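You operate a simulated robot arm through the tools that you are given. There is no shell and no other tool. Be economical: measure what you need, move in short steps, check, and stop when the job is done.

You run a simulated robot arm. Do the job below in one go: nothing can be reset, and whatever is moved stays where it is left.

JOB
Send a parts carton down the belt as the whiteboard's bottom line says.
Fine: it names the carton, the bay and the speed; set it on the head of the belt. Set down upright: what you pick out.
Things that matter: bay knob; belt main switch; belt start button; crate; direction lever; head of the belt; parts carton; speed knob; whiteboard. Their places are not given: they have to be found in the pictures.

It is judged by the outcome, as a careful person would: the job done as asked, and still so three seconds after it is handed in. It fails if anything else is knocked over, pushed out of place, dropped, spilled or broken.

ROBOT AND FRAMES
A 6-joint arm with a two-finger parallel gripper, fixed in place. Base frame: the origin is at the foot of the arm, x ahead of it, y to its left, z up. Lengths are in m, angles in rad, forces in N, time in s.
With the tool pointing down near the work surface it reaches from about 0.1 to 0.76 m from the base axis. Its first joint turns from -2.897 to 2.897 rad. Payload 3.91 kg.
The tool frame sits at the grasp point between the pads (the TCP): z along the fingers, y along the line on which they close. The tips reach 0.03 m beyond it. The gripper opens to 0.11 m. The fingers are 0.02 m wide and 0.01 m thick; the gripper's body (0.048 by 0.112 m) begins 0.055 m behind the TCP.
Orientation is that of the tool frame in the base frame, as [roll, pitch, yaw] about the fixed x, y, z axes, in that order (R = Rz(yaw) Ry(pitch) Rx(roll)). With the fingers straight down and closing along the base's y, the tool's x points along the base's -x, its y along +y and its z along -z.

CONTROLS
- The arm moves only by the tool drive_tool. Its argument "commands" is a list of rows, each a list of 7 numbers: the shift along the tool's x, y, z in cm, then the turn, a rotation vector about the tool's x, y, z in rad, then the gripper command, from -1 (shut) to 1 (fully open), values between in proportion. In form: [[tx, ty, tz, wx, wy, wz, hand], ...]. A call has 1 to 20 rows; each row is the pose to reach, as a shift and turn from the pose commanded when the call began, along the tool's axes at that moment. Each row takes 0.2 s and may step no farther than 0.05 m and 0.15 rad from the row before; otherwise, or with a gripper value out of range, the whole call is refused. A pose out of reach is approached as far as the arm can. The call stops where the force on the tool passes 40 N (or 10 N more than at its start, if that is more) or the arm is blocked; 0.2 s more then pass. The fingers move at their own pace (about 0.045 m/s each) and stop on an object; they squeeze with about 32 N. The grip force told is the motor's: it shows also when the fingers shut on nothing. Time passes only in rows, and 0.2 s behind the last, so rows that repeat a pose let the fingers close. It gives the time, the measured TCP pose, the force on the tool (base axes), the opening and the grip force at its end, in the units of the frame above (readings bear some noise), with the torque about the TCP (base axes, N m) and any sound that the robot's microphone picked up, and new pictures: "show" is both (left out), scene, wrist or none.
- Cameras (640 x 400 px; columns grow to the right, rows downward): "scene" is fixed at [0.2177, -0.6518, 1.619]; the picture's right is [0.82, -0.57, 0.00], its down [-0.43, -0.62, -0.66] and it looks along [0.37, 0.54, -0.75] (base axes); focal length 218 px, centre (320, 200). "wrist" rides on the gripper at [0.077, 0.007, -0.114] in the tool frame; the picture's right is [-0.09, 1.00, 0.00], its down [-0.80, -0.07, -0.59] and it looks along [-0.59, -0.05, 0.80] (tool axes); focal length 270 px, centre (320, 200).
- slide_trunk(by): slides the trunk up (or, below 0, down) by that many m; the arm rides with it, the base frame stays. It gives what a move gives, with no picture.
- measure_at(camera, pixels): for up to 12 pixels [column, row] of the newest picture of that camera ("zoom" is the newest enlarged one), the place [x, y, z] in the base frame of the surface seen there, good to about 0.002 m. It takes no simulated time.
- close_up(camera, box): a new picture of the part [left, top, right, bottom] of that camera's present view, enlarged. It takes no simulated time.
- sign_off(): hands the job in; it is judged then, once.

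Work in short steps. Measure before you move; look again where a grasp or a placing could have gone wrong, and mend it. You have 80 turns and 200 pictures in all, those below and enlarged ones among them. Open the gripper and draw the arm clear of the work before you hand the job in, unless the task says otherwise; then end with one line.

The tools are called after ">>>" as a command line: name --pt "numbers of a row" for each row, then --argument value for the rest, lists and objects as JSON in quotes. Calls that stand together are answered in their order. drive_tool: Moves the arm, as the interface text tells. Its arguments: {"type":"object","properties":{"commands":{"type":"array"},"show":{"type":"string","enum":["both","scene","wrist","none"]}},"required":["commands"]} The other tools are called the same way: slide_trunk (by) slides the trunk up or down; measure_at (camera, pixels) gives the place of the surface under pixels of a picture; close_up (camera, box) takes an enlarged picture of a part of a camera's view; sign_off () hands the job in.

At the start:

```text
clock: 0.0
tcp_pos: [0.4461, 0.2334, 1.1676]
orientation: [-3.141, 0.0, -3.139]
force: [0.2, 0.2, 0.3]
moment: [0.02, 0.01, -0.01]
grip_width: 0.1098
finger_force: 0.1
trunk travel left (down, up): [-0.575, 0.035]
```

scene: 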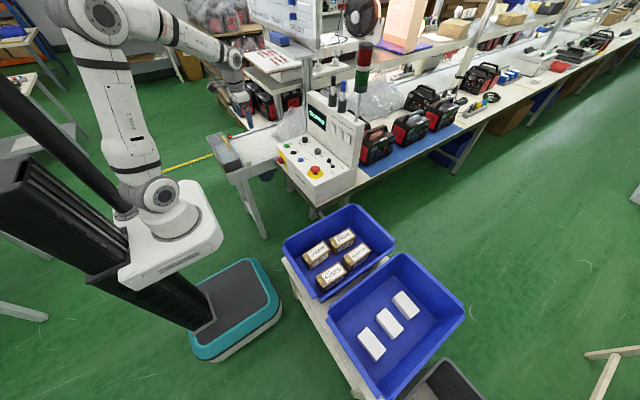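
wrist: 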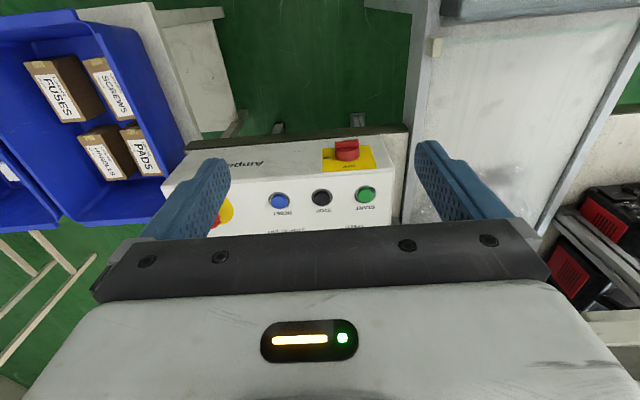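

The scene shows a crate with cartons near (340,250), a control box near (315,160), and a whiteboard near (285,15). I'll zoom in on each.

>>> close_up --camera "scene" --box '[230, 0, 350, 75]'

>>> close_up --camera "scene" --box '[210, 80, 380, 200]'

>>> close_up --camera "wrist" --box '[0, 20, 440, 240]'

```text
5.33 times, centred on (290, 38) of scene
```

zoom: 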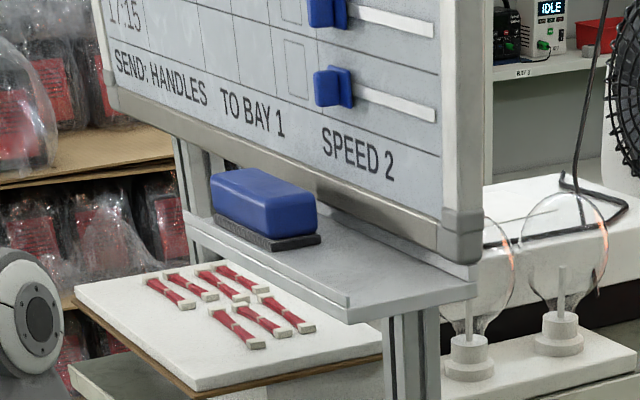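

```text
3.33 times, centred on (295, 140) of scene
```

zoom: 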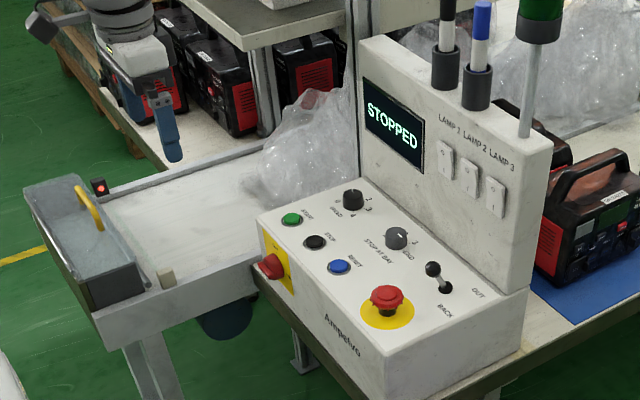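

```text
1.45 times, centred on (220, 130) of wrist
```

zoom: 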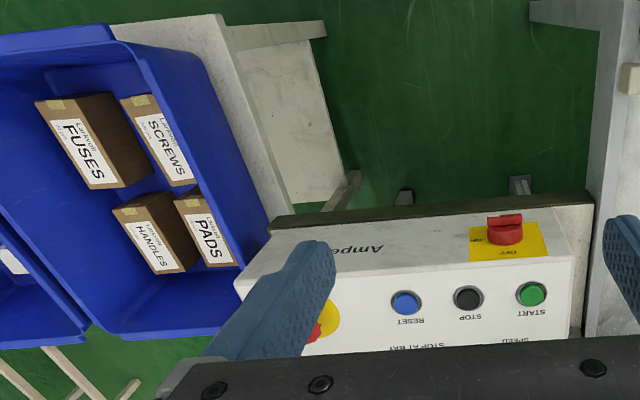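

The line reads SEND: HANDLES TO BAY 1, SPEED 2. Next I'll zoom in on the panel and measure it.

>>> close_up --camera "scene" --box '[265, 120, 355, 200]'

>>> close_up --camera "scene" --box '[280, 205, 400, 300]'

>>> measure_at --camera "scene" --pixels '[[284, 157.5], [290.5, 165], [300, 172], [303.5, 152], [315, 164.5], [325, 153], [280, 160], [230, 180], [245, 150], [265, 145], [213, 140], [330, 190]]'

```text
5.00 times, centred on (310, 160) of scene
```

zoom: 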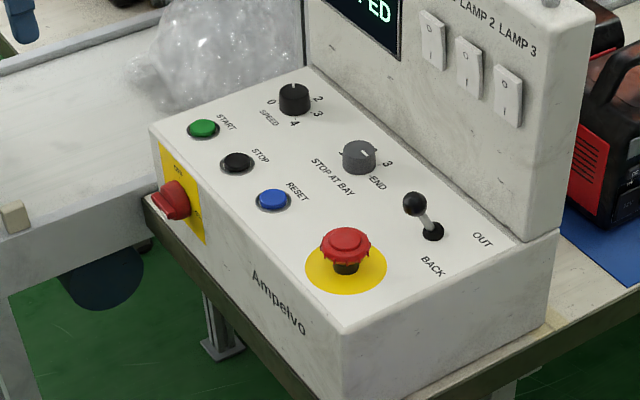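

```text
4.21 times, centred on (340, 252) of scene
```

zoom: 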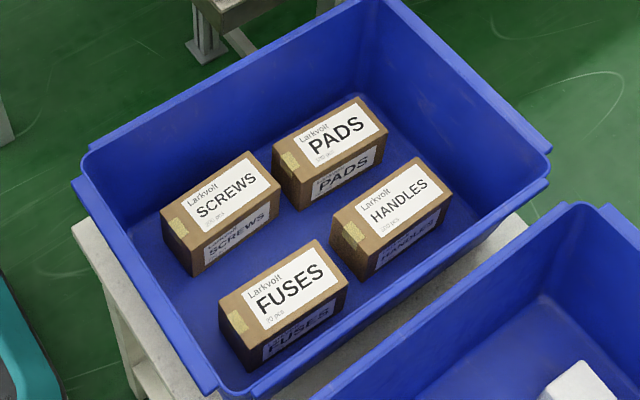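

```text
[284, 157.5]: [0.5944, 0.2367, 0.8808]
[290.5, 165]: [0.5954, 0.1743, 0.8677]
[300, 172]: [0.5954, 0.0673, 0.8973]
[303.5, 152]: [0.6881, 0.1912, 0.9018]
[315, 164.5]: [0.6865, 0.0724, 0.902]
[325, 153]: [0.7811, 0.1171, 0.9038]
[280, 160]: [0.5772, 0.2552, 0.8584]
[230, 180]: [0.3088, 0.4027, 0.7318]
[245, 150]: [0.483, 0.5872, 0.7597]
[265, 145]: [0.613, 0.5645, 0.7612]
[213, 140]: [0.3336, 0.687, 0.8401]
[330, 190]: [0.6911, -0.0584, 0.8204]
```

HANDLES is the right-hand carton, around scene pixel (341,250). Now I'll measure the panel controls precisely from a zoom of the panel.

>>> close_up --camera "scene" --box '[272, 125, 352, 175]'

```text
8.00 times, centred on (312, 150) of scene
```

zoom: 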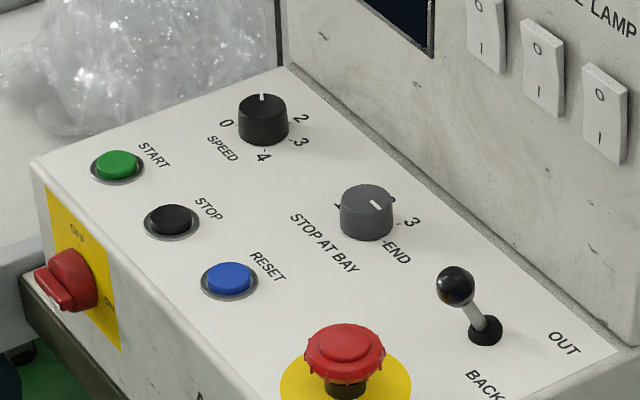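

>>> measure_at --camera "zoom" --pixels '[[117, 158], [117, 182], [262, 103], [264, 140], [367, 200], [370, 238], [455, 280], [485, 335], [72, 272], [48, 285], [85, 320], [345, 340]]'

>>> measure_at --camera "zoom" --pixels '[[564, 343], [485, 385], [227, 122], [301, 118], [300, 142], [264, 157], [412, 222], [398, 252], [290, 72], [38, 160], [610, 350], [70, 290]]'

>>> drive_tool --pt "-4 0 0 0 0 0 1" --pt "-8 0 0 0 0 0 1" --pt "-12 -2 0 0 0 0 1" --pt "-15 -5 0 0 0 0 1" --pt "-17 -8 0 0 0 0 1" --pt "-18 -11 0 0 0 0 1" --show "wrist"

```text
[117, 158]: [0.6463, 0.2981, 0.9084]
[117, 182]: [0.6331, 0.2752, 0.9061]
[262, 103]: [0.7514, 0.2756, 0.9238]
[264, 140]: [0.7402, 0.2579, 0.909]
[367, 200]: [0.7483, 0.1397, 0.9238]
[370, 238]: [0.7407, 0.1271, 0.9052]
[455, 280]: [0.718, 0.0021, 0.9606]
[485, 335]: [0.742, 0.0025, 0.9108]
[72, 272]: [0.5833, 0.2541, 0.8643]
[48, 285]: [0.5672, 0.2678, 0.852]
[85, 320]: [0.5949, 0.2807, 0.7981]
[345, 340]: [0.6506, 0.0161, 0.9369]
```

```text
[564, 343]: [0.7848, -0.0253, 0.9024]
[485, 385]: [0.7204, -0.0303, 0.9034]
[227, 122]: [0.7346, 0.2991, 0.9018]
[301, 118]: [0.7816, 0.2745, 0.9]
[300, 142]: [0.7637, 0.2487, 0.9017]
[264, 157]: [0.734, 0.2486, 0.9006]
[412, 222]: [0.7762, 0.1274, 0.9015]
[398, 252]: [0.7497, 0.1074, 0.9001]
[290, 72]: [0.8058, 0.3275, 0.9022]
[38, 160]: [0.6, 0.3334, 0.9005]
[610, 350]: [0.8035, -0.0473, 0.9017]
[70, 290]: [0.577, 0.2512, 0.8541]
```

```text
clock: 1.4
tcp_pos: [0.6271, 0.1209, 1.1666]
orientation: [3.141, 0.0, -3.141]
force: [0.7, 0.1, -0.5]
moment: [-0.01, -0.01, 0.01]
grip_width: 0.1101
finger_force: 0.0
trunk travel left (down, up): [-0.575, 0.035]
```

wrist: 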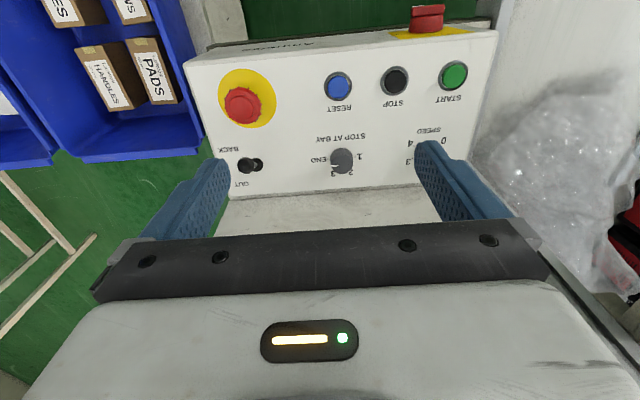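

The lever leans to -x (BACK). I'll zoom in on the knob scales and main switch.

>>> close_up --camera "wrist" --box '[220, 120, 380, 210]'

>>> close_up --camera "scene" --box '[272, 145, 296, 175]'

>>> drive_tool --pt "0 4 0 0 0 0 1" --pt "0 8 0 0 0 0 1" --pt "0 12 0 0 0 0 1" --pt "0 15 0 0 0 0 1" --show "wrist"

```text
4.00 times, centred on (300, 165) of wrist
```

zoom: 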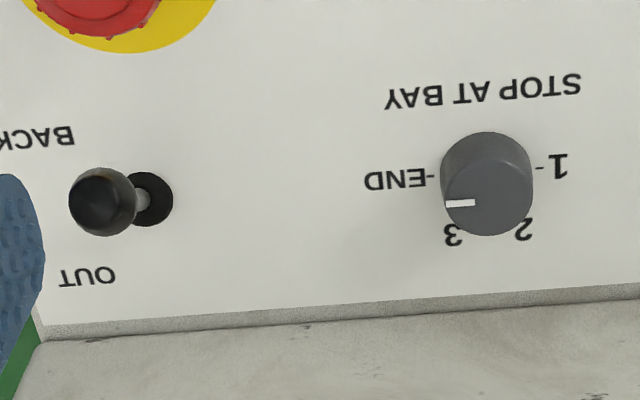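

```text
13.33 times, centred on (284, 160) of scene
```

zoom: 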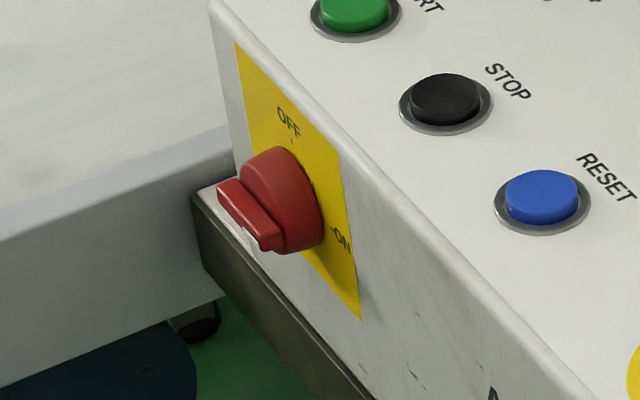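

```text
clock: 2.4
tcp_pos: [0.6255, 0.273, 1.1681]
orientation: [3.141, 0.001, -3.141]
force: [0.0, 0.0, 0.0]
moment: [0.03, 0.01, 0.0]
grip_width: 0.1097
finger_force: 0.1
trunk travel left (down, up): [-0.575, 0.035]
```

wrist: 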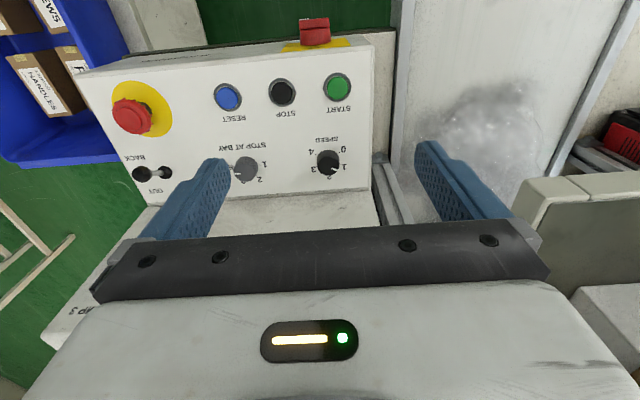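

The main switch handle is horizontal (ON) and the display is lit. The bay knob points at END. I'll zoom in on the speed knob and measure both knobs and the back wall.

>>> close_up --camera "wrist" --box '[220, 120, 380, 210]'

>>> measure_at --camera "scene" --pixels '[[320, 125], [320, 105], [360, 150], [345, 120], [308, 92], [360, 118], [335, 95], [362, 165], [366, 121]]'

```text
4.00 times, centred on (300, 165) of wrist
```

zoom: 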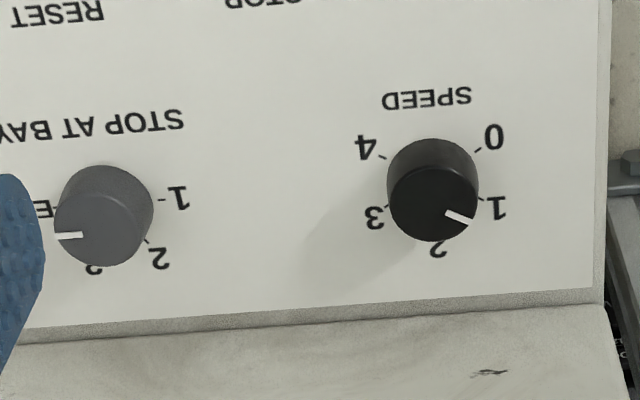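

```text
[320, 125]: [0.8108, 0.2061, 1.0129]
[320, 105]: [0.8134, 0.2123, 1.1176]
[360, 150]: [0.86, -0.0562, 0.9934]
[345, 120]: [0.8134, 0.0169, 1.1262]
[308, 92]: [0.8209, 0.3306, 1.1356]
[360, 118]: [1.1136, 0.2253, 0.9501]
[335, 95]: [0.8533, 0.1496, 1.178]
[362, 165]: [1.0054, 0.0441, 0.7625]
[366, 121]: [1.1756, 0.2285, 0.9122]
```

The speed knob is on 1 and needs 2. I'll measure both knob tops and ticks.

>>> measure_at --camera "zoom" --pixels '[[433, 205], [390, 203], [476, 203], [433, 238], [433, 172], [480, 150], [382, 156], [104, 230], [58, 225], [150, 225], [104, 262], [433, 143]]'

>>> drive_tool --pt "-4 0 0 0 0 0 0" --pt "-8 0 0 0 0 0 0" --pt "-12 0 0 0 0 0 0" --pt "-12 0 4 0 0 0 0" --pt "-12 0 8 0 0 0 0" --pt "-12 0 12 0 0 0 0"

```text
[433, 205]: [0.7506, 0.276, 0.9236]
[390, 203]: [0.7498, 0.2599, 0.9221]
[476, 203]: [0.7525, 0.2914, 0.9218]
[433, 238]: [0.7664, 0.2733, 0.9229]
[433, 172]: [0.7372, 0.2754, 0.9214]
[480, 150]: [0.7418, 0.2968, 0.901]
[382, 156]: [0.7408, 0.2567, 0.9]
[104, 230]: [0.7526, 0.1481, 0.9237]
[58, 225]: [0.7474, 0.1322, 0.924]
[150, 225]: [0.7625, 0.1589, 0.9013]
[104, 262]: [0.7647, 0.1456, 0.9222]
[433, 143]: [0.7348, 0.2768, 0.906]
```

```text
clock: 3.3
tcp_pos: [0.6538, 0.2427, 1.1268]
orientation: [-3.125, -0.047, -3.134]
force: [1.2, -4.8, -9.0]
moment: [0.36, 0.23, -0.03]
grip_width: 0.0546
finger_force: 0.1
trunk travel left (down, up): [-0.575, 0.035]
stopped in row 4: the arm was blocked; the commanded pose is now the measured one
```

scene: 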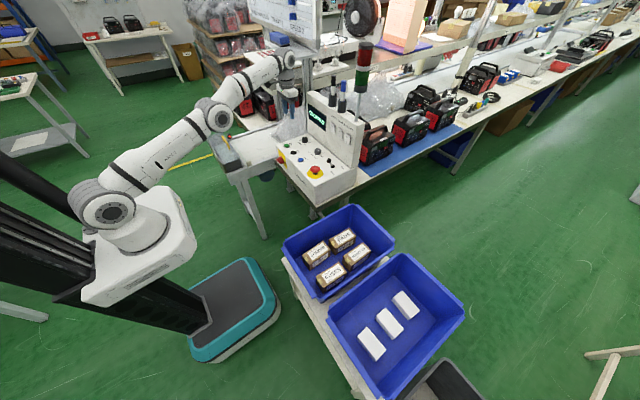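
wrist: 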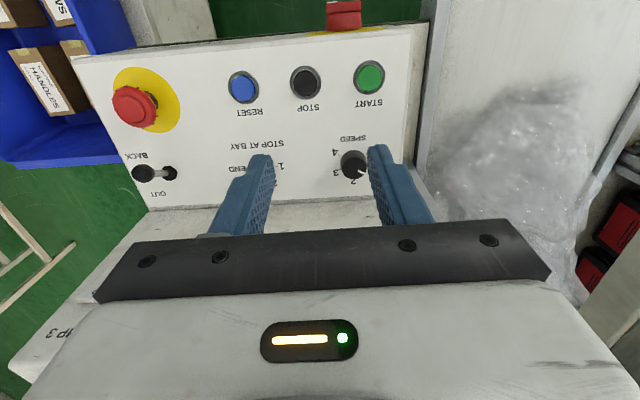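

The arm looks fully stretched here. I'll measure the shoulder's height and what's near the gripper.

>>> measure_at --camera "scene" --pixels '[[110, 210], [140, 230], [215, 118], [245, 75], [285, 60], [290, 85], [300, 40], [290, 40], [140, 265]]'

>>> close_up --camera "scene" --box '[180, 0, 380, 140]'

```text
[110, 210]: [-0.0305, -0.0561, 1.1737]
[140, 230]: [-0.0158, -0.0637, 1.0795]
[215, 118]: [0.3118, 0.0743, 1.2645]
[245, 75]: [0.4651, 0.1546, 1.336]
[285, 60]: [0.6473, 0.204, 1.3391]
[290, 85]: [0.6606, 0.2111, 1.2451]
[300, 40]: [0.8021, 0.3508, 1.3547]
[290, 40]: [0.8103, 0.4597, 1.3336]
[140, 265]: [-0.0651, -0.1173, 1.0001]
```

```text
2.86 times, centred on (280, 70) of scene
```

zoom: 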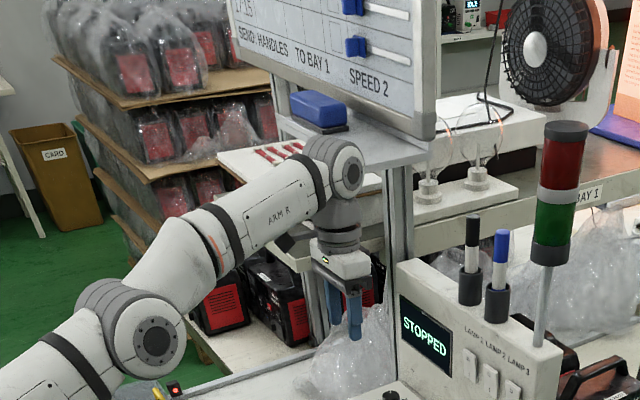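

The shoulder height is about 1.15, so reach should be best with the TCP near z≈0.95. I'll straighten the tool, draw back and descend to z≈1.02 at y≈0.15.

>>> drive_tool --pt "3 -2 1 -0.016 -0.047 0 -1" --pt "3 -5 4 -0.016 -0.047 0 -1" --pt "3 -8 7 -0.016 -0.047 0 -1" --pt "3 -9 10 -0.016 -0.047 0 -1"

```text
clock: 3.7
tcp_pos: [0.6395, 0.182, 1.1079]
orientation: [-3.123, -0.199, 3.121]
force: [-2.9, -2.0, 1.6]
moment: [0.19, -0.2, -0.05]
grip_width: 0.0227
finger_force: 0.0
trunk travel left (down, up): [-0.575, 0.035]
stopped in row 1: the arm was blocked; the commanded pose is now the measured one
```

scene: 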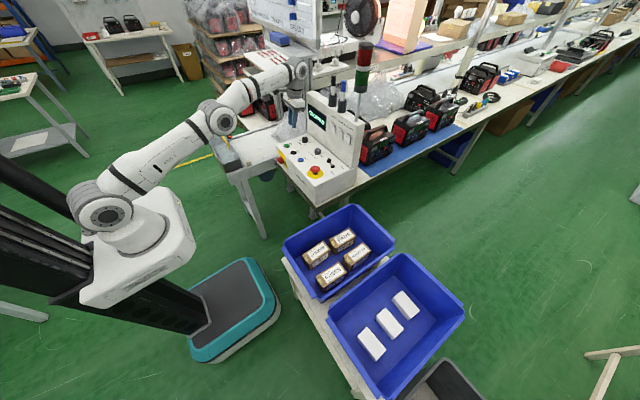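
wrist: 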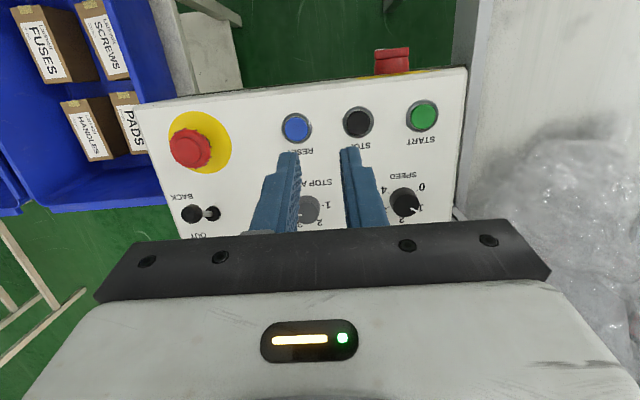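

It is still hung up at full stretch, so I'll pull straight back 12 cm while levelling the tool.

>>> drive_tool --pt "4 0 0.8 0 -0.05 0 -1" --pt "8 0 1.6 0 -0.12 0 -1" --pt "12 0 2.4 0 -0.199 0 -1" --pt "12 0 2.4 0 -0.199 0 -1" --show "none"

```text
clock: 4.0
tcp_pos: [0.7235, 0.1814, 1.0044]
orientation: [-3.102, -0.361, 3.122]
force: [0.1, 0.2, 0.0]
moment: [0.0, 0.03, -0.01]
grip_width: 0.0
finger_force: 5.0
trunk travel left (down, up): [-0.575, 0.035]
stopped in row 1: the arm was blocked; the commanded pose is now the measured one
```

>>> drive_tool --pt "0 0 0 0 0 0 -1"

```text
clock: 4.3
tcp_pos: [0.7456, 0.1935, 1.0229]
orientation: [-3.122, -0.282, 3.131]
force: [0.9, 0.9, -0.3]
moment: [-0.06, 0.04, 0.01]
grip_width: 0.0
finger_force: 31.7
trunk travel left (down, up): [-0.575, 0.035]
stopped in row 1: the force on the tool passed its limit at 96 N (the readings are from after the stop); the commanded pose is now the measured one
```

scene: 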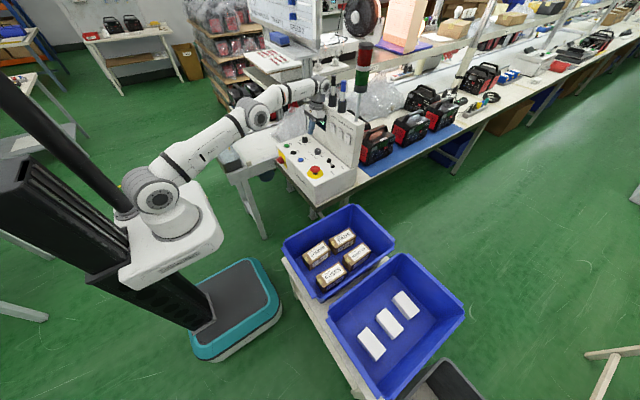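
wrist: 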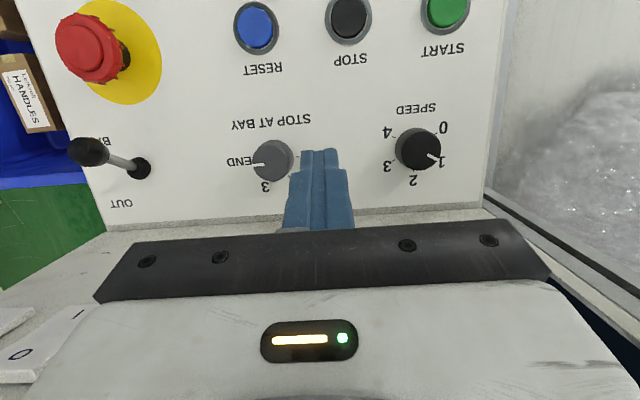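

The arm came down farther forward than commanded, and 96 N was felt. I'll check the panel area and the shoulder before moving.

>>> close_up --camera "scene" --box '[230, 40, 390, 150]'

>>> measure_at --camera "scene" --pixels '[[160, 197], [175, 225], [258, 112], [315, 85], [325, 85], [170, 265]]'

```text
3.64 times, centred on (310, 95) of scene
```

zoom: 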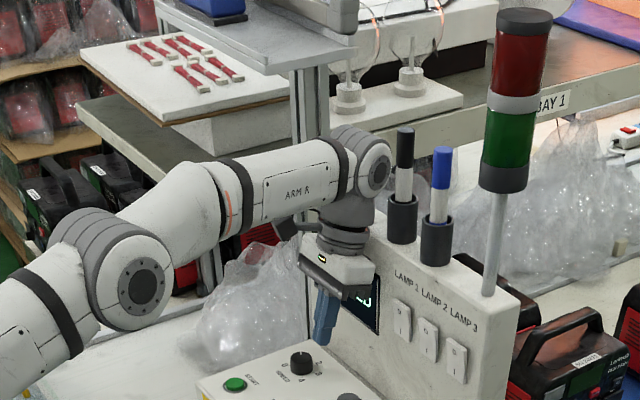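

```text
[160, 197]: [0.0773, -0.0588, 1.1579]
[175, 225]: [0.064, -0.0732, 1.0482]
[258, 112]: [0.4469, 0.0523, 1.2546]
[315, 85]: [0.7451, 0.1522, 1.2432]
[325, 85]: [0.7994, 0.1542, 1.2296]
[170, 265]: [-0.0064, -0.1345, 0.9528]
```

The robot had leaned on the whiteboard's tray with its wrist link, which is why it was blocked; it is now free and the base is back where it was. I'll pull back and level the tool in small steps.

>>> drive_tool --pt "1 0 0.3 0 -0.08 0 -1" --pt "2 0 0.6 0 -0.16 0 -1" --pt "4 0 1.2 0 -0.24 0 -1" --pt "6 0 1.7 0 -0.282 0 -1" --pt "8 0 2.3 0 -0.282 0 -1" --pt "10 0 2.9 0 -0.282 0 -1"

>>> close_up --camera "scene" --box '[230, 0, 390, 110]'

```text
clock: 5.7
tcp_pos: [0.6362, 0.194, 1.0276]
orientation: [-3.121, 0.003, 3.137]
force: [-0.3, 0.5, 0.2]
moment: [-0.01, -0.03, -0.01]
grip_width: 0.0001
finger_force: 31.9
trunk travel left (down, up): [-0.575, 0.035]
```

scene: 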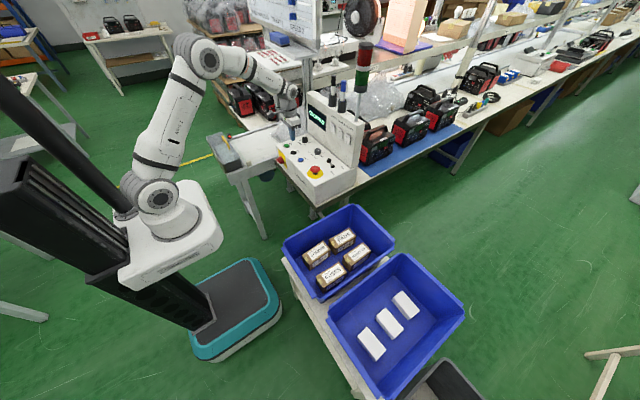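
wrist: 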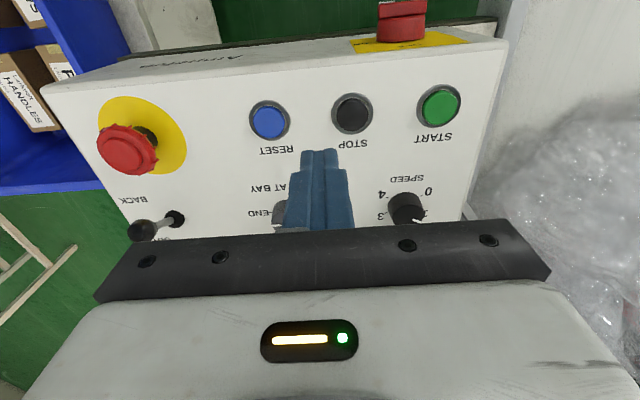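

```text
3.64 times, centred on (310, 55) of scene
```

zoom: 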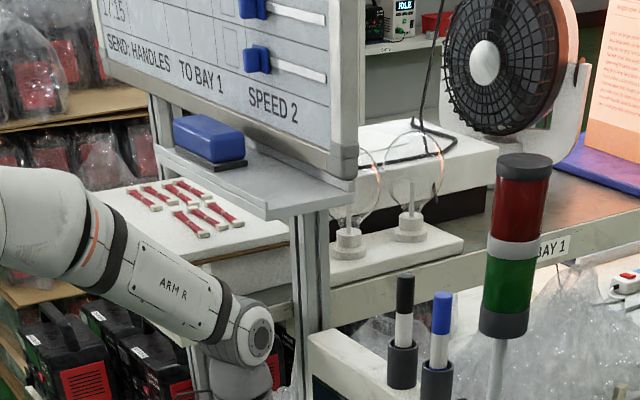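

The whiteboard and eraser are undisturbed. Now I'll measure the tray edge, the lever and the knobs from the nearer view.

>>> measure_at --camera "scene" --pixels '[[295, 58], [290, 57], [275, 45], [318, 52], [305, 100]]'

>>> measure_at --camera "wrist" --pixels '[[143, 231], [177, 220], [180, 228], [163, 223], [128, 148], [408, 208], [440, 104], [400, 20], [403, 35]]'

```text
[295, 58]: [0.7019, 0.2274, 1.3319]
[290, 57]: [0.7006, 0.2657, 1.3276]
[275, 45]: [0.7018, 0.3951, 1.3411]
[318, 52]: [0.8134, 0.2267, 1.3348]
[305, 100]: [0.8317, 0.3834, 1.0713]
```

```text
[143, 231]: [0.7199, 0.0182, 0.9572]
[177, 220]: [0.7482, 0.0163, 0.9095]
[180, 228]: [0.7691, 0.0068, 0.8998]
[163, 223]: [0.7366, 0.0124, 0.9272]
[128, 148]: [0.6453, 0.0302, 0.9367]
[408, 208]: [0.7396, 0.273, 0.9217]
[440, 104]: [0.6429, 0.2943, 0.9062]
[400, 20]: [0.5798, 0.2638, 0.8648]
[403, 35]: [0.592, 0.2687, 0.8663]
```

Next I'll position the shut fingers behind the lever ball (centre ≈ 0.7215, 0.012, 0.952) on its BACK side.

>>> drive_tool --pt "-1 -4.5 0 -0.02 0 0 -1" --pt "-2.5 -9 0 -0.02 0 0 -1" --pt "-4 -13.5 0 -0.02 0 0 -1" --pt "-5 -18 0 -0.02 0 0 -1" --pt "-5.2 -18.2 2.5 -0.02 0 0 -1" --pt "-5.2 -18.2 4.8 -0.02 0 0 -1" --pt "-5.2 -18.2 4.8 -0.02 0 0 -1"

```text
clock: 7.3
tcp_pos: [0.6899, 0.009, 0.9819]
orientation: [3.139, 0.003, 3.136]
force: [0.1, 0.1, 1.0]
moment: [0.0, -0.03, 0.01]
grip_width: 0.0
finger_force: 31.9
trunk travel left (down, up): [-0.575, 0.035]
```

scene: 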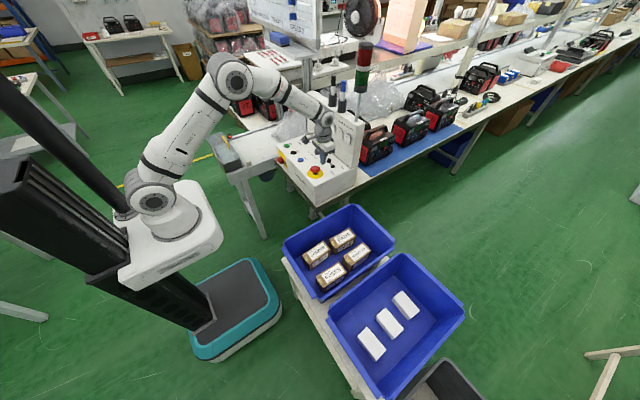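
wrist: 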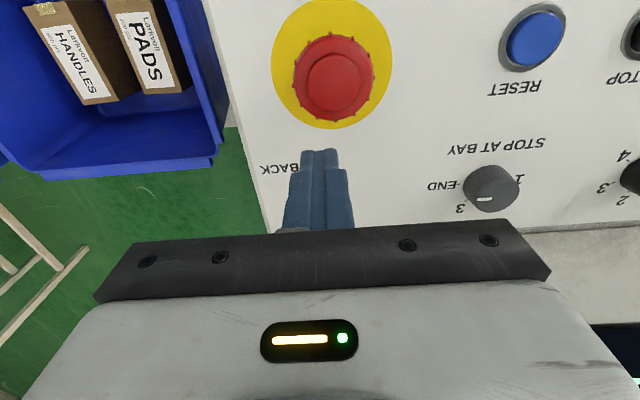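

The fingers are behind the lever without contact. I'll lower 0.6 cm and push toward OUT.

>>> drive_tool --pt "0 0.3 0.6 0 0 0 -1" --pt "-1 0.3 0.6 0 0 0 -1" --pt "-2 0.3 0.6 0 0 0 -1" --pt "-3 0.3 0.6 0 0 0 -1" --pt "-4 0.3 0.6 0 0 0 -1" --pt "-5 0.3 0.6 0 0 0 -1" --pt "-6 0.3 0.6 0 0 0 -1" --pt "-6.8 0.3 0.6 0 0 0 -1"

```text
clock: 9.1
tcp_pos: [0.7569, 0.0121, 0.975]
orientation: [3.139, -0.002, 3.135]
force: [-14.4, -0.6, 1.7]
moment: [0.0, 0.36, -0.01]
grip_width: 0.0
finger_force: 32.0
trunk travel left (down, up): [-0.575, 0.035]
```

scene: 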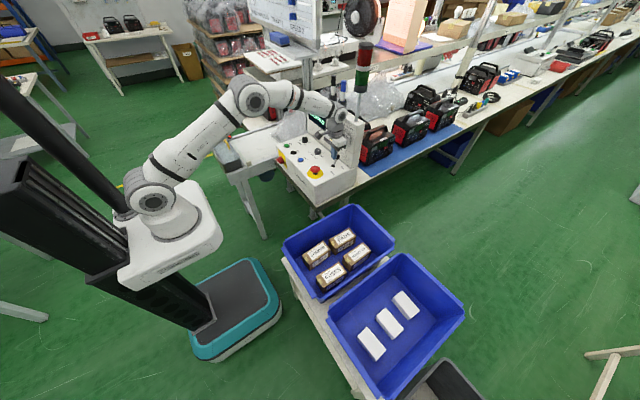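
wrist: 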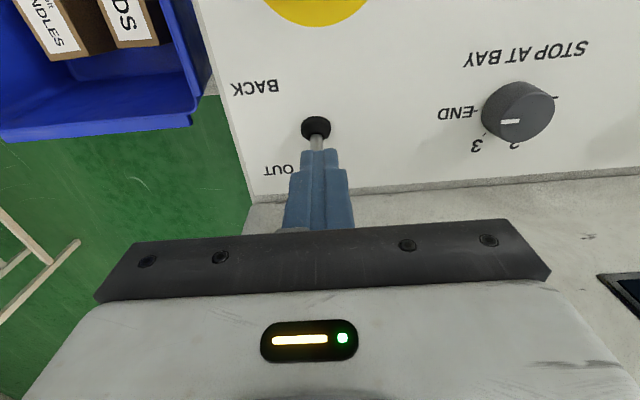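

The lever is at its OUT stop (14 N resistance). I'll back off, rise, and look.

>>> drive_tool --pt "1.5 0 0 0 0 0 -1" --pt "3 0 -1 0 0 0 -1" --pt "3.5 0 -5 0 0 0 -1" --pt "6 3 -7 0 0 0 -0.3" --pt "8 7 -7 0 0 0 -0.3" --pt "10 10 -7 0 0 0 -0.3"

>>> close_up --camera "wrist" --box '[120, 80, 440, 240]'

```text
clock: 10.5
tcp_pos: [0.6557, 0.114, 1.0466]
orientation: [3.141, 0.003, 3.136]
force: [0.2, 0.6, 0.5]
moment: [-0.03, -0.02, 0.01]
grip_width: 0.0386
finger_force: 0.1
trunk travel left (down, up): [-0.575, 0.035]
```

scene: 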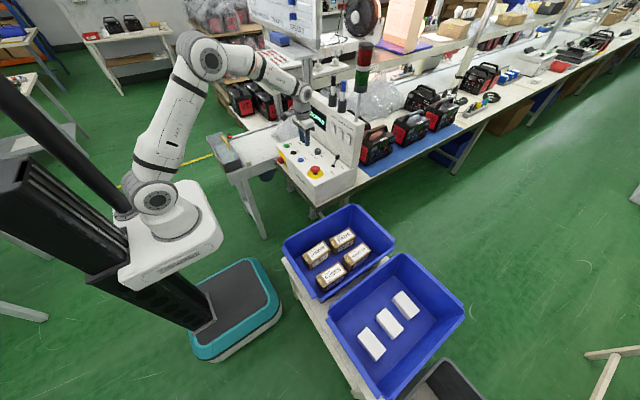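
wrist: 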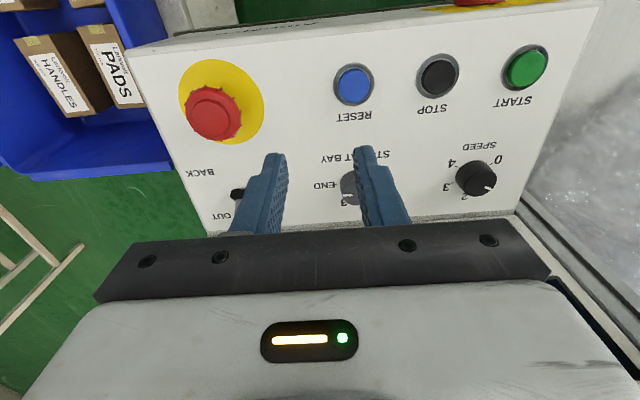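

```text
2.00 times, centred on (280, 160) of wrist
```

zoom: 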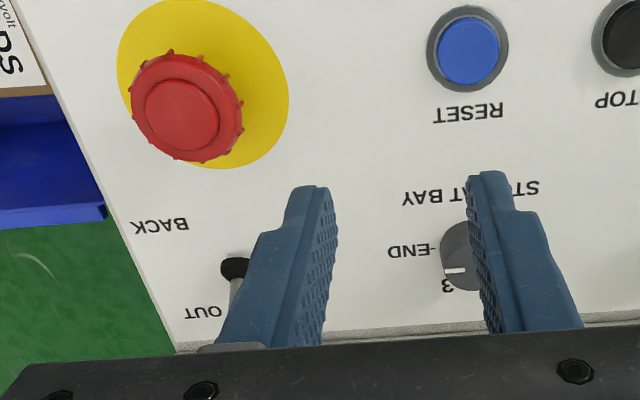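

The lever is now OUT. Next is the speed knob at (0.751, 0.2755): I'll hover over it with the tool yawed +30° and the fingers half open.

>>> drive_tool --pt "-2 4 0 0 0 -0.13 0" --pt "-4 8 0 0 0 -0.26 0" --pt "-6.5 12 1 0 0 -0.39 0" --pt "-8.5 15 2 0 0 -0.52 0" --pt "-9.5 16.1 4 0 0 -0.52 0" --pt "-9.5 16.1 5.5 0 0 -0.52 0" --pt "-9.5 16.1 5.5 0 0 -0.52 0"

>>> close_up --camera "scene" --box '[262, 80, 358, 155]'

```text
clock: 12.1
tcp_pos: [0.7538, 0.2711, 0.9905]
orientation: [-3.141, 0.004, -2.628]
force: [0.2, -0.8, -0.5]
moment: [-0.01, -0.02, 0.02]
grip_width: 0.0549
finger_force: 0.0
trunk travel left (down, up): [-0.575, 0.035]
```

scene: 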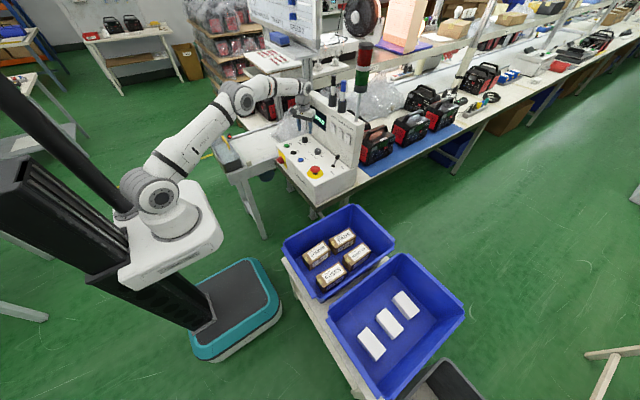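
wrist: 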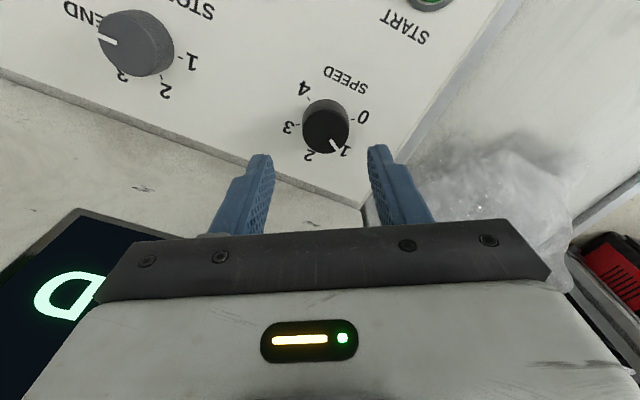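

```text
5.33 times, centred on (310, 118) of scene
```

zoom: 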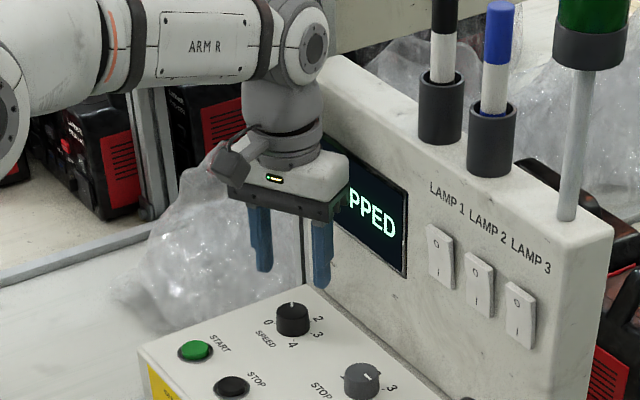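

The pose is reachable with the tool vertical. I'll refine the knob centres from this view.

>>> measure_at --camera "wrist" --pixels '[[325, 131], [303, 130], [347, 130], [325, 150], [138, 42], [105, 40], [172, 45], [138, 72], [138, 15]]'

```text
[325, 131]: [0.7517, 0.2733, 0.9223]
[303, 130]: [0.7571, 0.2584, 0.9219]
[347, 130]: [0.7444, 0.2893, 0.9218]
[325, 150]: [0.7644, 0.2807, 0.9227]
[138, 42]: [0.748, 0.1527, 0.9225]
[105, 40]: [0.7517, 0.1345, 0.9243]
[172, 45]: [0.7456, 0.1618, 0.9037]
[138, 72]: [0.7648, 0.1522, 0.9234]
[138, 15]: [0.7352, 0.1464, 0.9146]
```

Centring (0.1, 0.4 cm) and descending over the speed knob, then shutting on it.

>>> drive_tool --pt "0.1 0.4 0 0 0 0 0" --pt "0.1 0.4 2.5 0 0 0 0" --pt "0.1 0.4 4 0 0 0 0" --pt "0.1 0.4 5.3 0 0 0 0" --pt "0.1 0.4 5.3 0 0 0 -1" --pt "0.1 0.4 5.3 0 0 0 -1" --pt "0.1 0.4 5.3 0 0 0 -1"

```text
clock: 13.7
tcp_pos: [0.7536, 0.2753, 0.9383]
orientation: [3.141, 0.004, -2.627]
force: [0.2, -5.2, -2.1]
moment: [0.0, -0.43, -0.01]
grip_width: 0.035
finger_force: 45.1
trunk travel left (down, up): [-0.575, 0.035]
```

scene: 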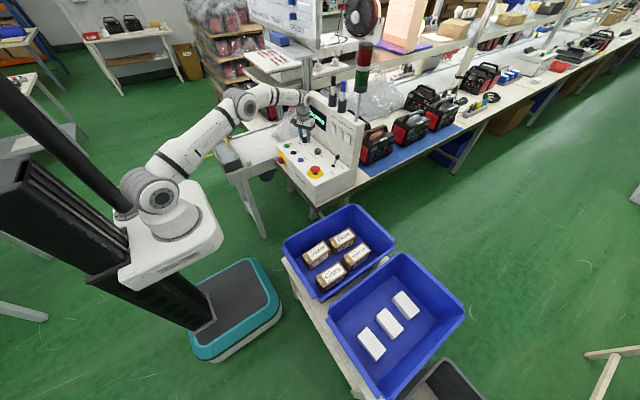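
wrist: 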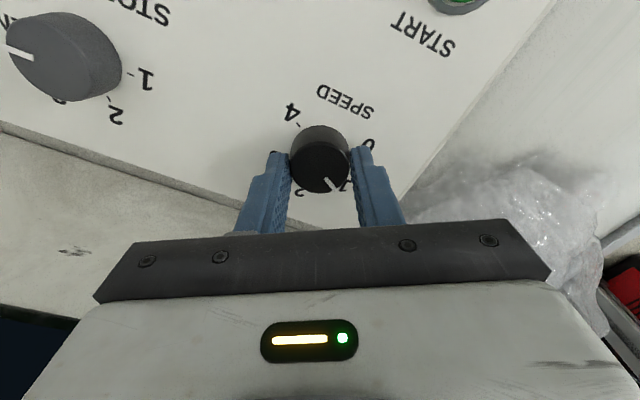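

The knob is gripped at 35 mm. Now I'll turn it -60° about vertical (tool +z 1.047).

>>> drive_tool --pt "0.1 0 0 0 0 0.13 -1" --pt "0.1 0 0 0 0 0.26 -1" --pt "0.1 0 0 0 0 0.39 -1" --pt "0.1 0 0 0 0 0.52 -1" --pt "0.1 0 0 0 0 0.65 -1" --pt "0.1 0 0 0 0 0.78 -1" --pt "0.1 0 0 0 0 0.91 -1" --pt "0.1 0 0 0 0 1.05 -1" --pt "0.1 0 0 0 0 1.05 -1"

>>> close_up --camera "wrist" --box '[240, 100, 440, 240]'

```text
clock: 15.7
tcp_pos: [0.7518, 0.2742, 0.939]
orientation: [3.138, 0.001, 2.603]
force: [12.2, -14.2, 4.9]
moment: [-1.06, -1.25, 0.0]
grip_width: 0.0347
finger_force: 45.2
trunk travel left (down, up): [-0.575, 0.035]
```

scene: 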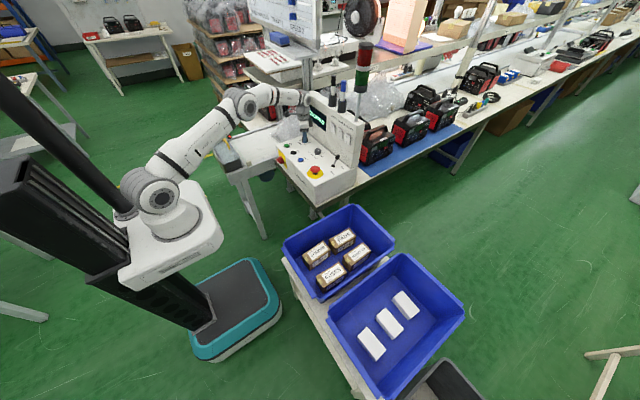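
wrist: 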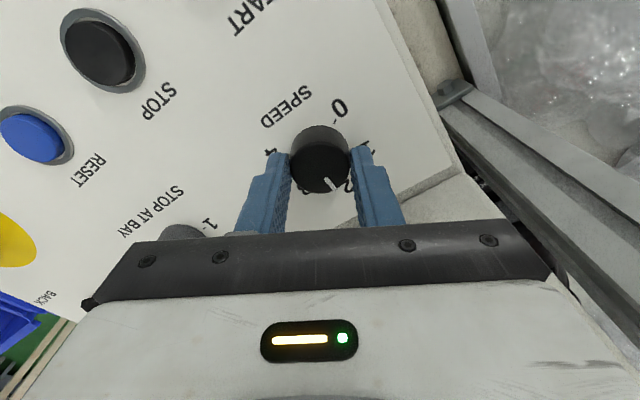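

```text
2.86 times, centred on (340, 170) of wrist
```

zoom: 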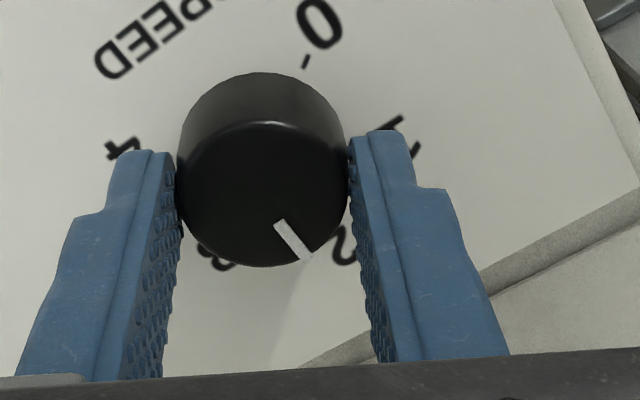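

The pointer followed to 2. I'll release, rise, and check.

>>> drive_tool --pt "0 0 0 0 0 0 0" --pt "0 0 0 0 0 0 0" --pt "0 0 -3 0 0 0 0" --pt "0 0 -6 0 0 0 0" --pt "0 0 -6 0 0 0 0"

>>> close_up --camera "wrist" --box '[200, 40, 440, 190]'

```text
clock: 16.9
tcp_pos: [0.7508, 0.2745, 0.998]
orientation: [3.14, 0.002, 2.607]
force: [-0.1, 1.1, -0.2]
moment: [-0.02, 0.0, -0.03]
grip_width: 0.0553
finger_force: 0.0
trunk travel left (down, up): [-0.575, 0.035]
```

scene: 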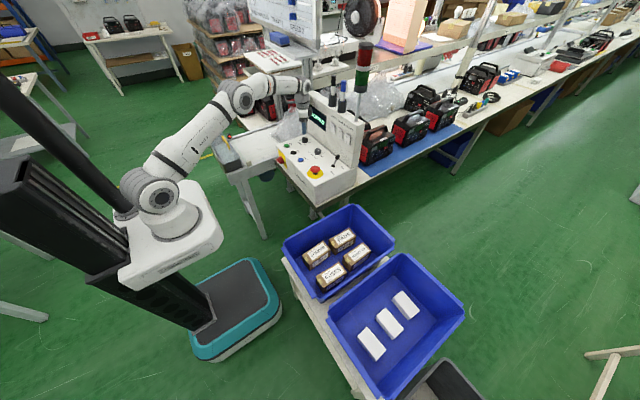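
wrist: 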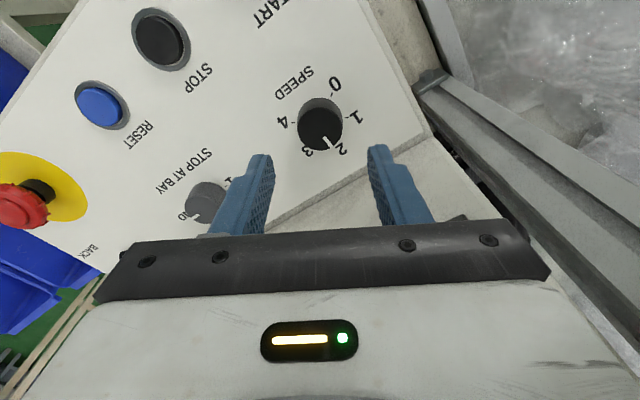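

```text
2.67 times, centred on (320, 115) of wrist
```

zoom: 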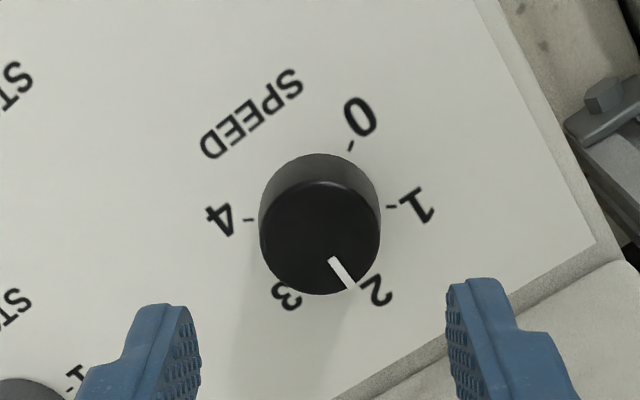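

Speed reads 2. Now I'll move to the bay knob (0.750, 0.149), keeping yaw -30°, descend and grip.

>>> drive_tool --pt "-2.1 -3.6 0 0 0 0 0" --pt "-4.2 -7.2 0 0 0 0 0" --pt "-6.3 -10.8 0 0 0 0 0" --pt "-6.3 -10.8 3 0 0 0 0" --pt "-6.3 -10.8 5 0 0 0 0" --pt "-6.3 -10.8 6.1 0 0 0 0" --pt "-6.3 -10.8 6.1 0 0 0 -1" --pt "-6.3 -10.8 6.1 0 0 0 -1" --pt "-6.3 -10.8 6.1 0 0 0 -1"

```text
clock: 18.9
tcp_pos: [0.7489, 0.1466, 0.9383]
orientation: [3.14, -0.001, 2.606]
force: [-15.9, -30.7, -4.6]
moment: [-1.37, 0.25, -0.09]
grip_width: 0.0344
finger_force: 45.4
trunk travel left (down, up): [-0.575, 0.035]
```

scene: 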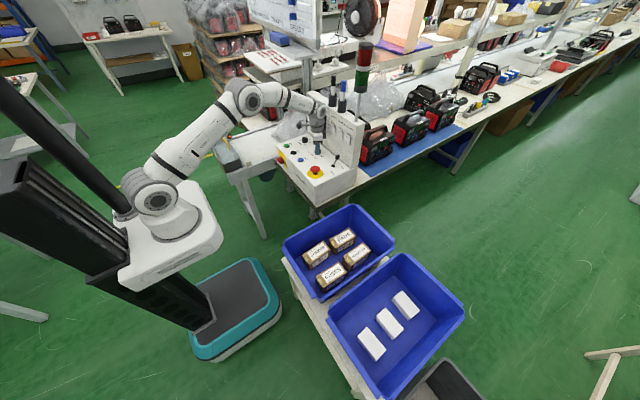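
wrist: 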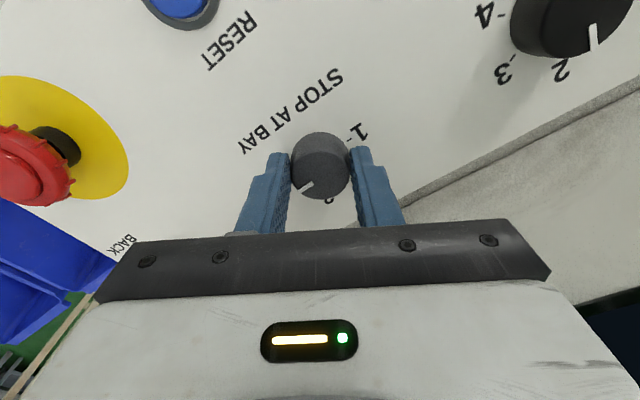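

The sideways load shows the true centre is a little toward -y. I'll ease off 0.5 cm along tool y and turn +60° about vertical.

>>> drive_tool --pt "0 -0.4 0 0 0 0 -1" --pt "0 -0.4 0 0 0 -0.13 -1" --pt "0 -0.4 0 0 0 -0.26 -1" --pt "0 -0.4 0 0 0 -0.39 -1" --pt "0 -0.4 0 0 0 -0.52 -1" --pt "0 -0.4 0 0 0 -0.65 -1" --pt "0 -0.4 0 0 0 -0.78 -1" --pt "0 -0.4 0 0 0 -0.91 -1" --pt "0 -0.4 0 0 0 -1.05 -1" --pt "0 -0.4 0 0 0 -1.05 -1"

>>> close_up --camera "wrist" --box '[220, 90, 420, 230]'

```text
clock: 21.1
tcp_pos: [0.7483, 0.1434, 0.9382]
orientation: [3.14, 0.004, -2.627]
force: [0.1, -32.3, -8.6]
moment: [-0.48, -0.82, -0.13]
grip_width: 0.0344
finger_force: 45.5
trunk travel left (down, up): [-0.575, 0.035]
```

scene: 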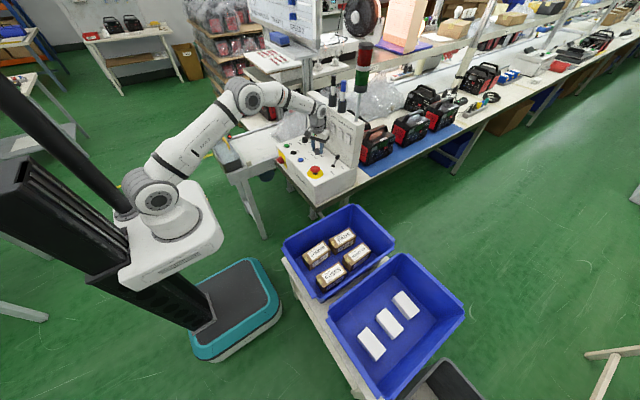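
wrist: 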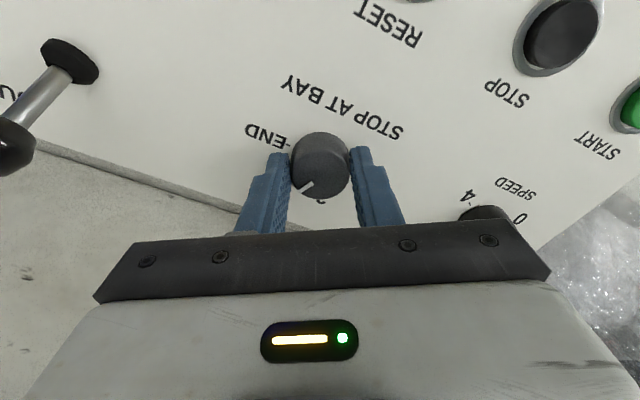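

```text
2.86 times, centred on (320, 160) of wrist
```

zoom: 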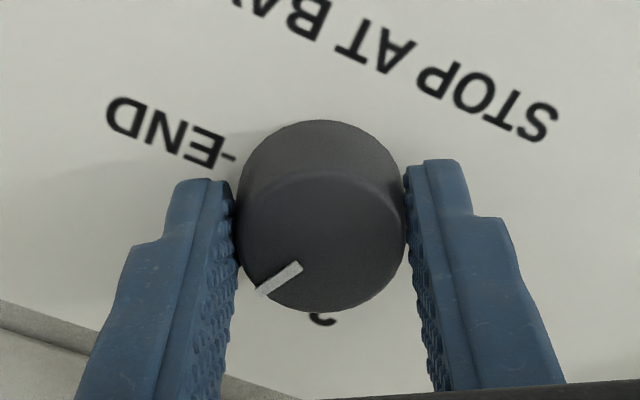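

It's now at 3. I'll release, rise 4 cm, and rotate back -60° for the next bite.

>>> drive_tool --pt "0 0 0 0 0 0 0" --pt "0 0 0 0 0 0 0" --pt "0.1 -0.2 -2 0 0 0 0" --pt "0.1 -0.2 -4 0 0 0.13 0" --pt "0.1 -0.2 -4 0 0 0.26 0" --pt "0.1 -0.2 -4 0 0 0.39 0" --pt "0.1 -0.2 -4 0 0 0.52 0" --pt "0.1 -0.2 -4 0 0 0.65 0" --pt "0.1 -0.2 -4 0 0 0.78 0" --pt "0.1 -0.2 -4 0 0 0.91 0" --pt "0.1 -0.2 -4 0 0 1.05 0" --pt "0.1 -0.2 -4 0 0 1.05 0" --show "wrist"

>>> close_up --camera "wrist" --box '[220, 60, 420, 200]'

```text
clock: 23.7
tcp_pos: [0.7488, 0.1461, 0.978]
orientation: [3.138, 0.0, 2.607]
force: [0.7, -0.3, 0.6]
moment: [0.0, -0.01, 0.0]
grip_width: 0.0553
finger_force: 0.1
trunk travel left (down, up): [-0.575, 0.035]
```

wrist: 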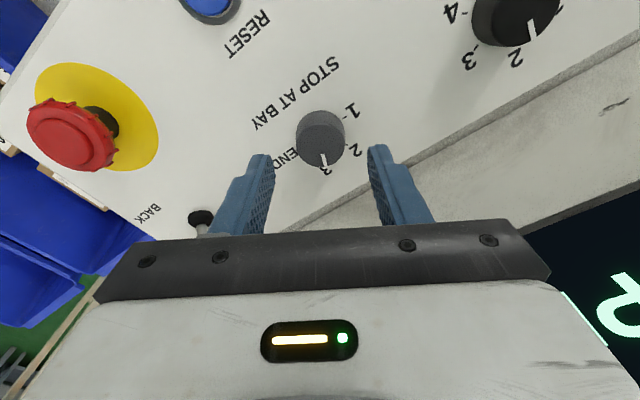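

```text
2.86 times, centred on (320, 130) of wrist
```

zoom: 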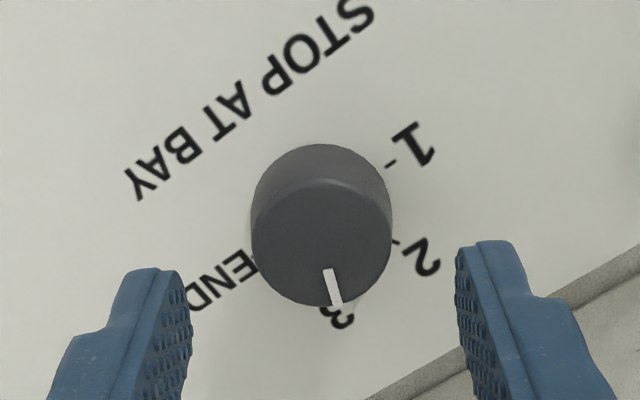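

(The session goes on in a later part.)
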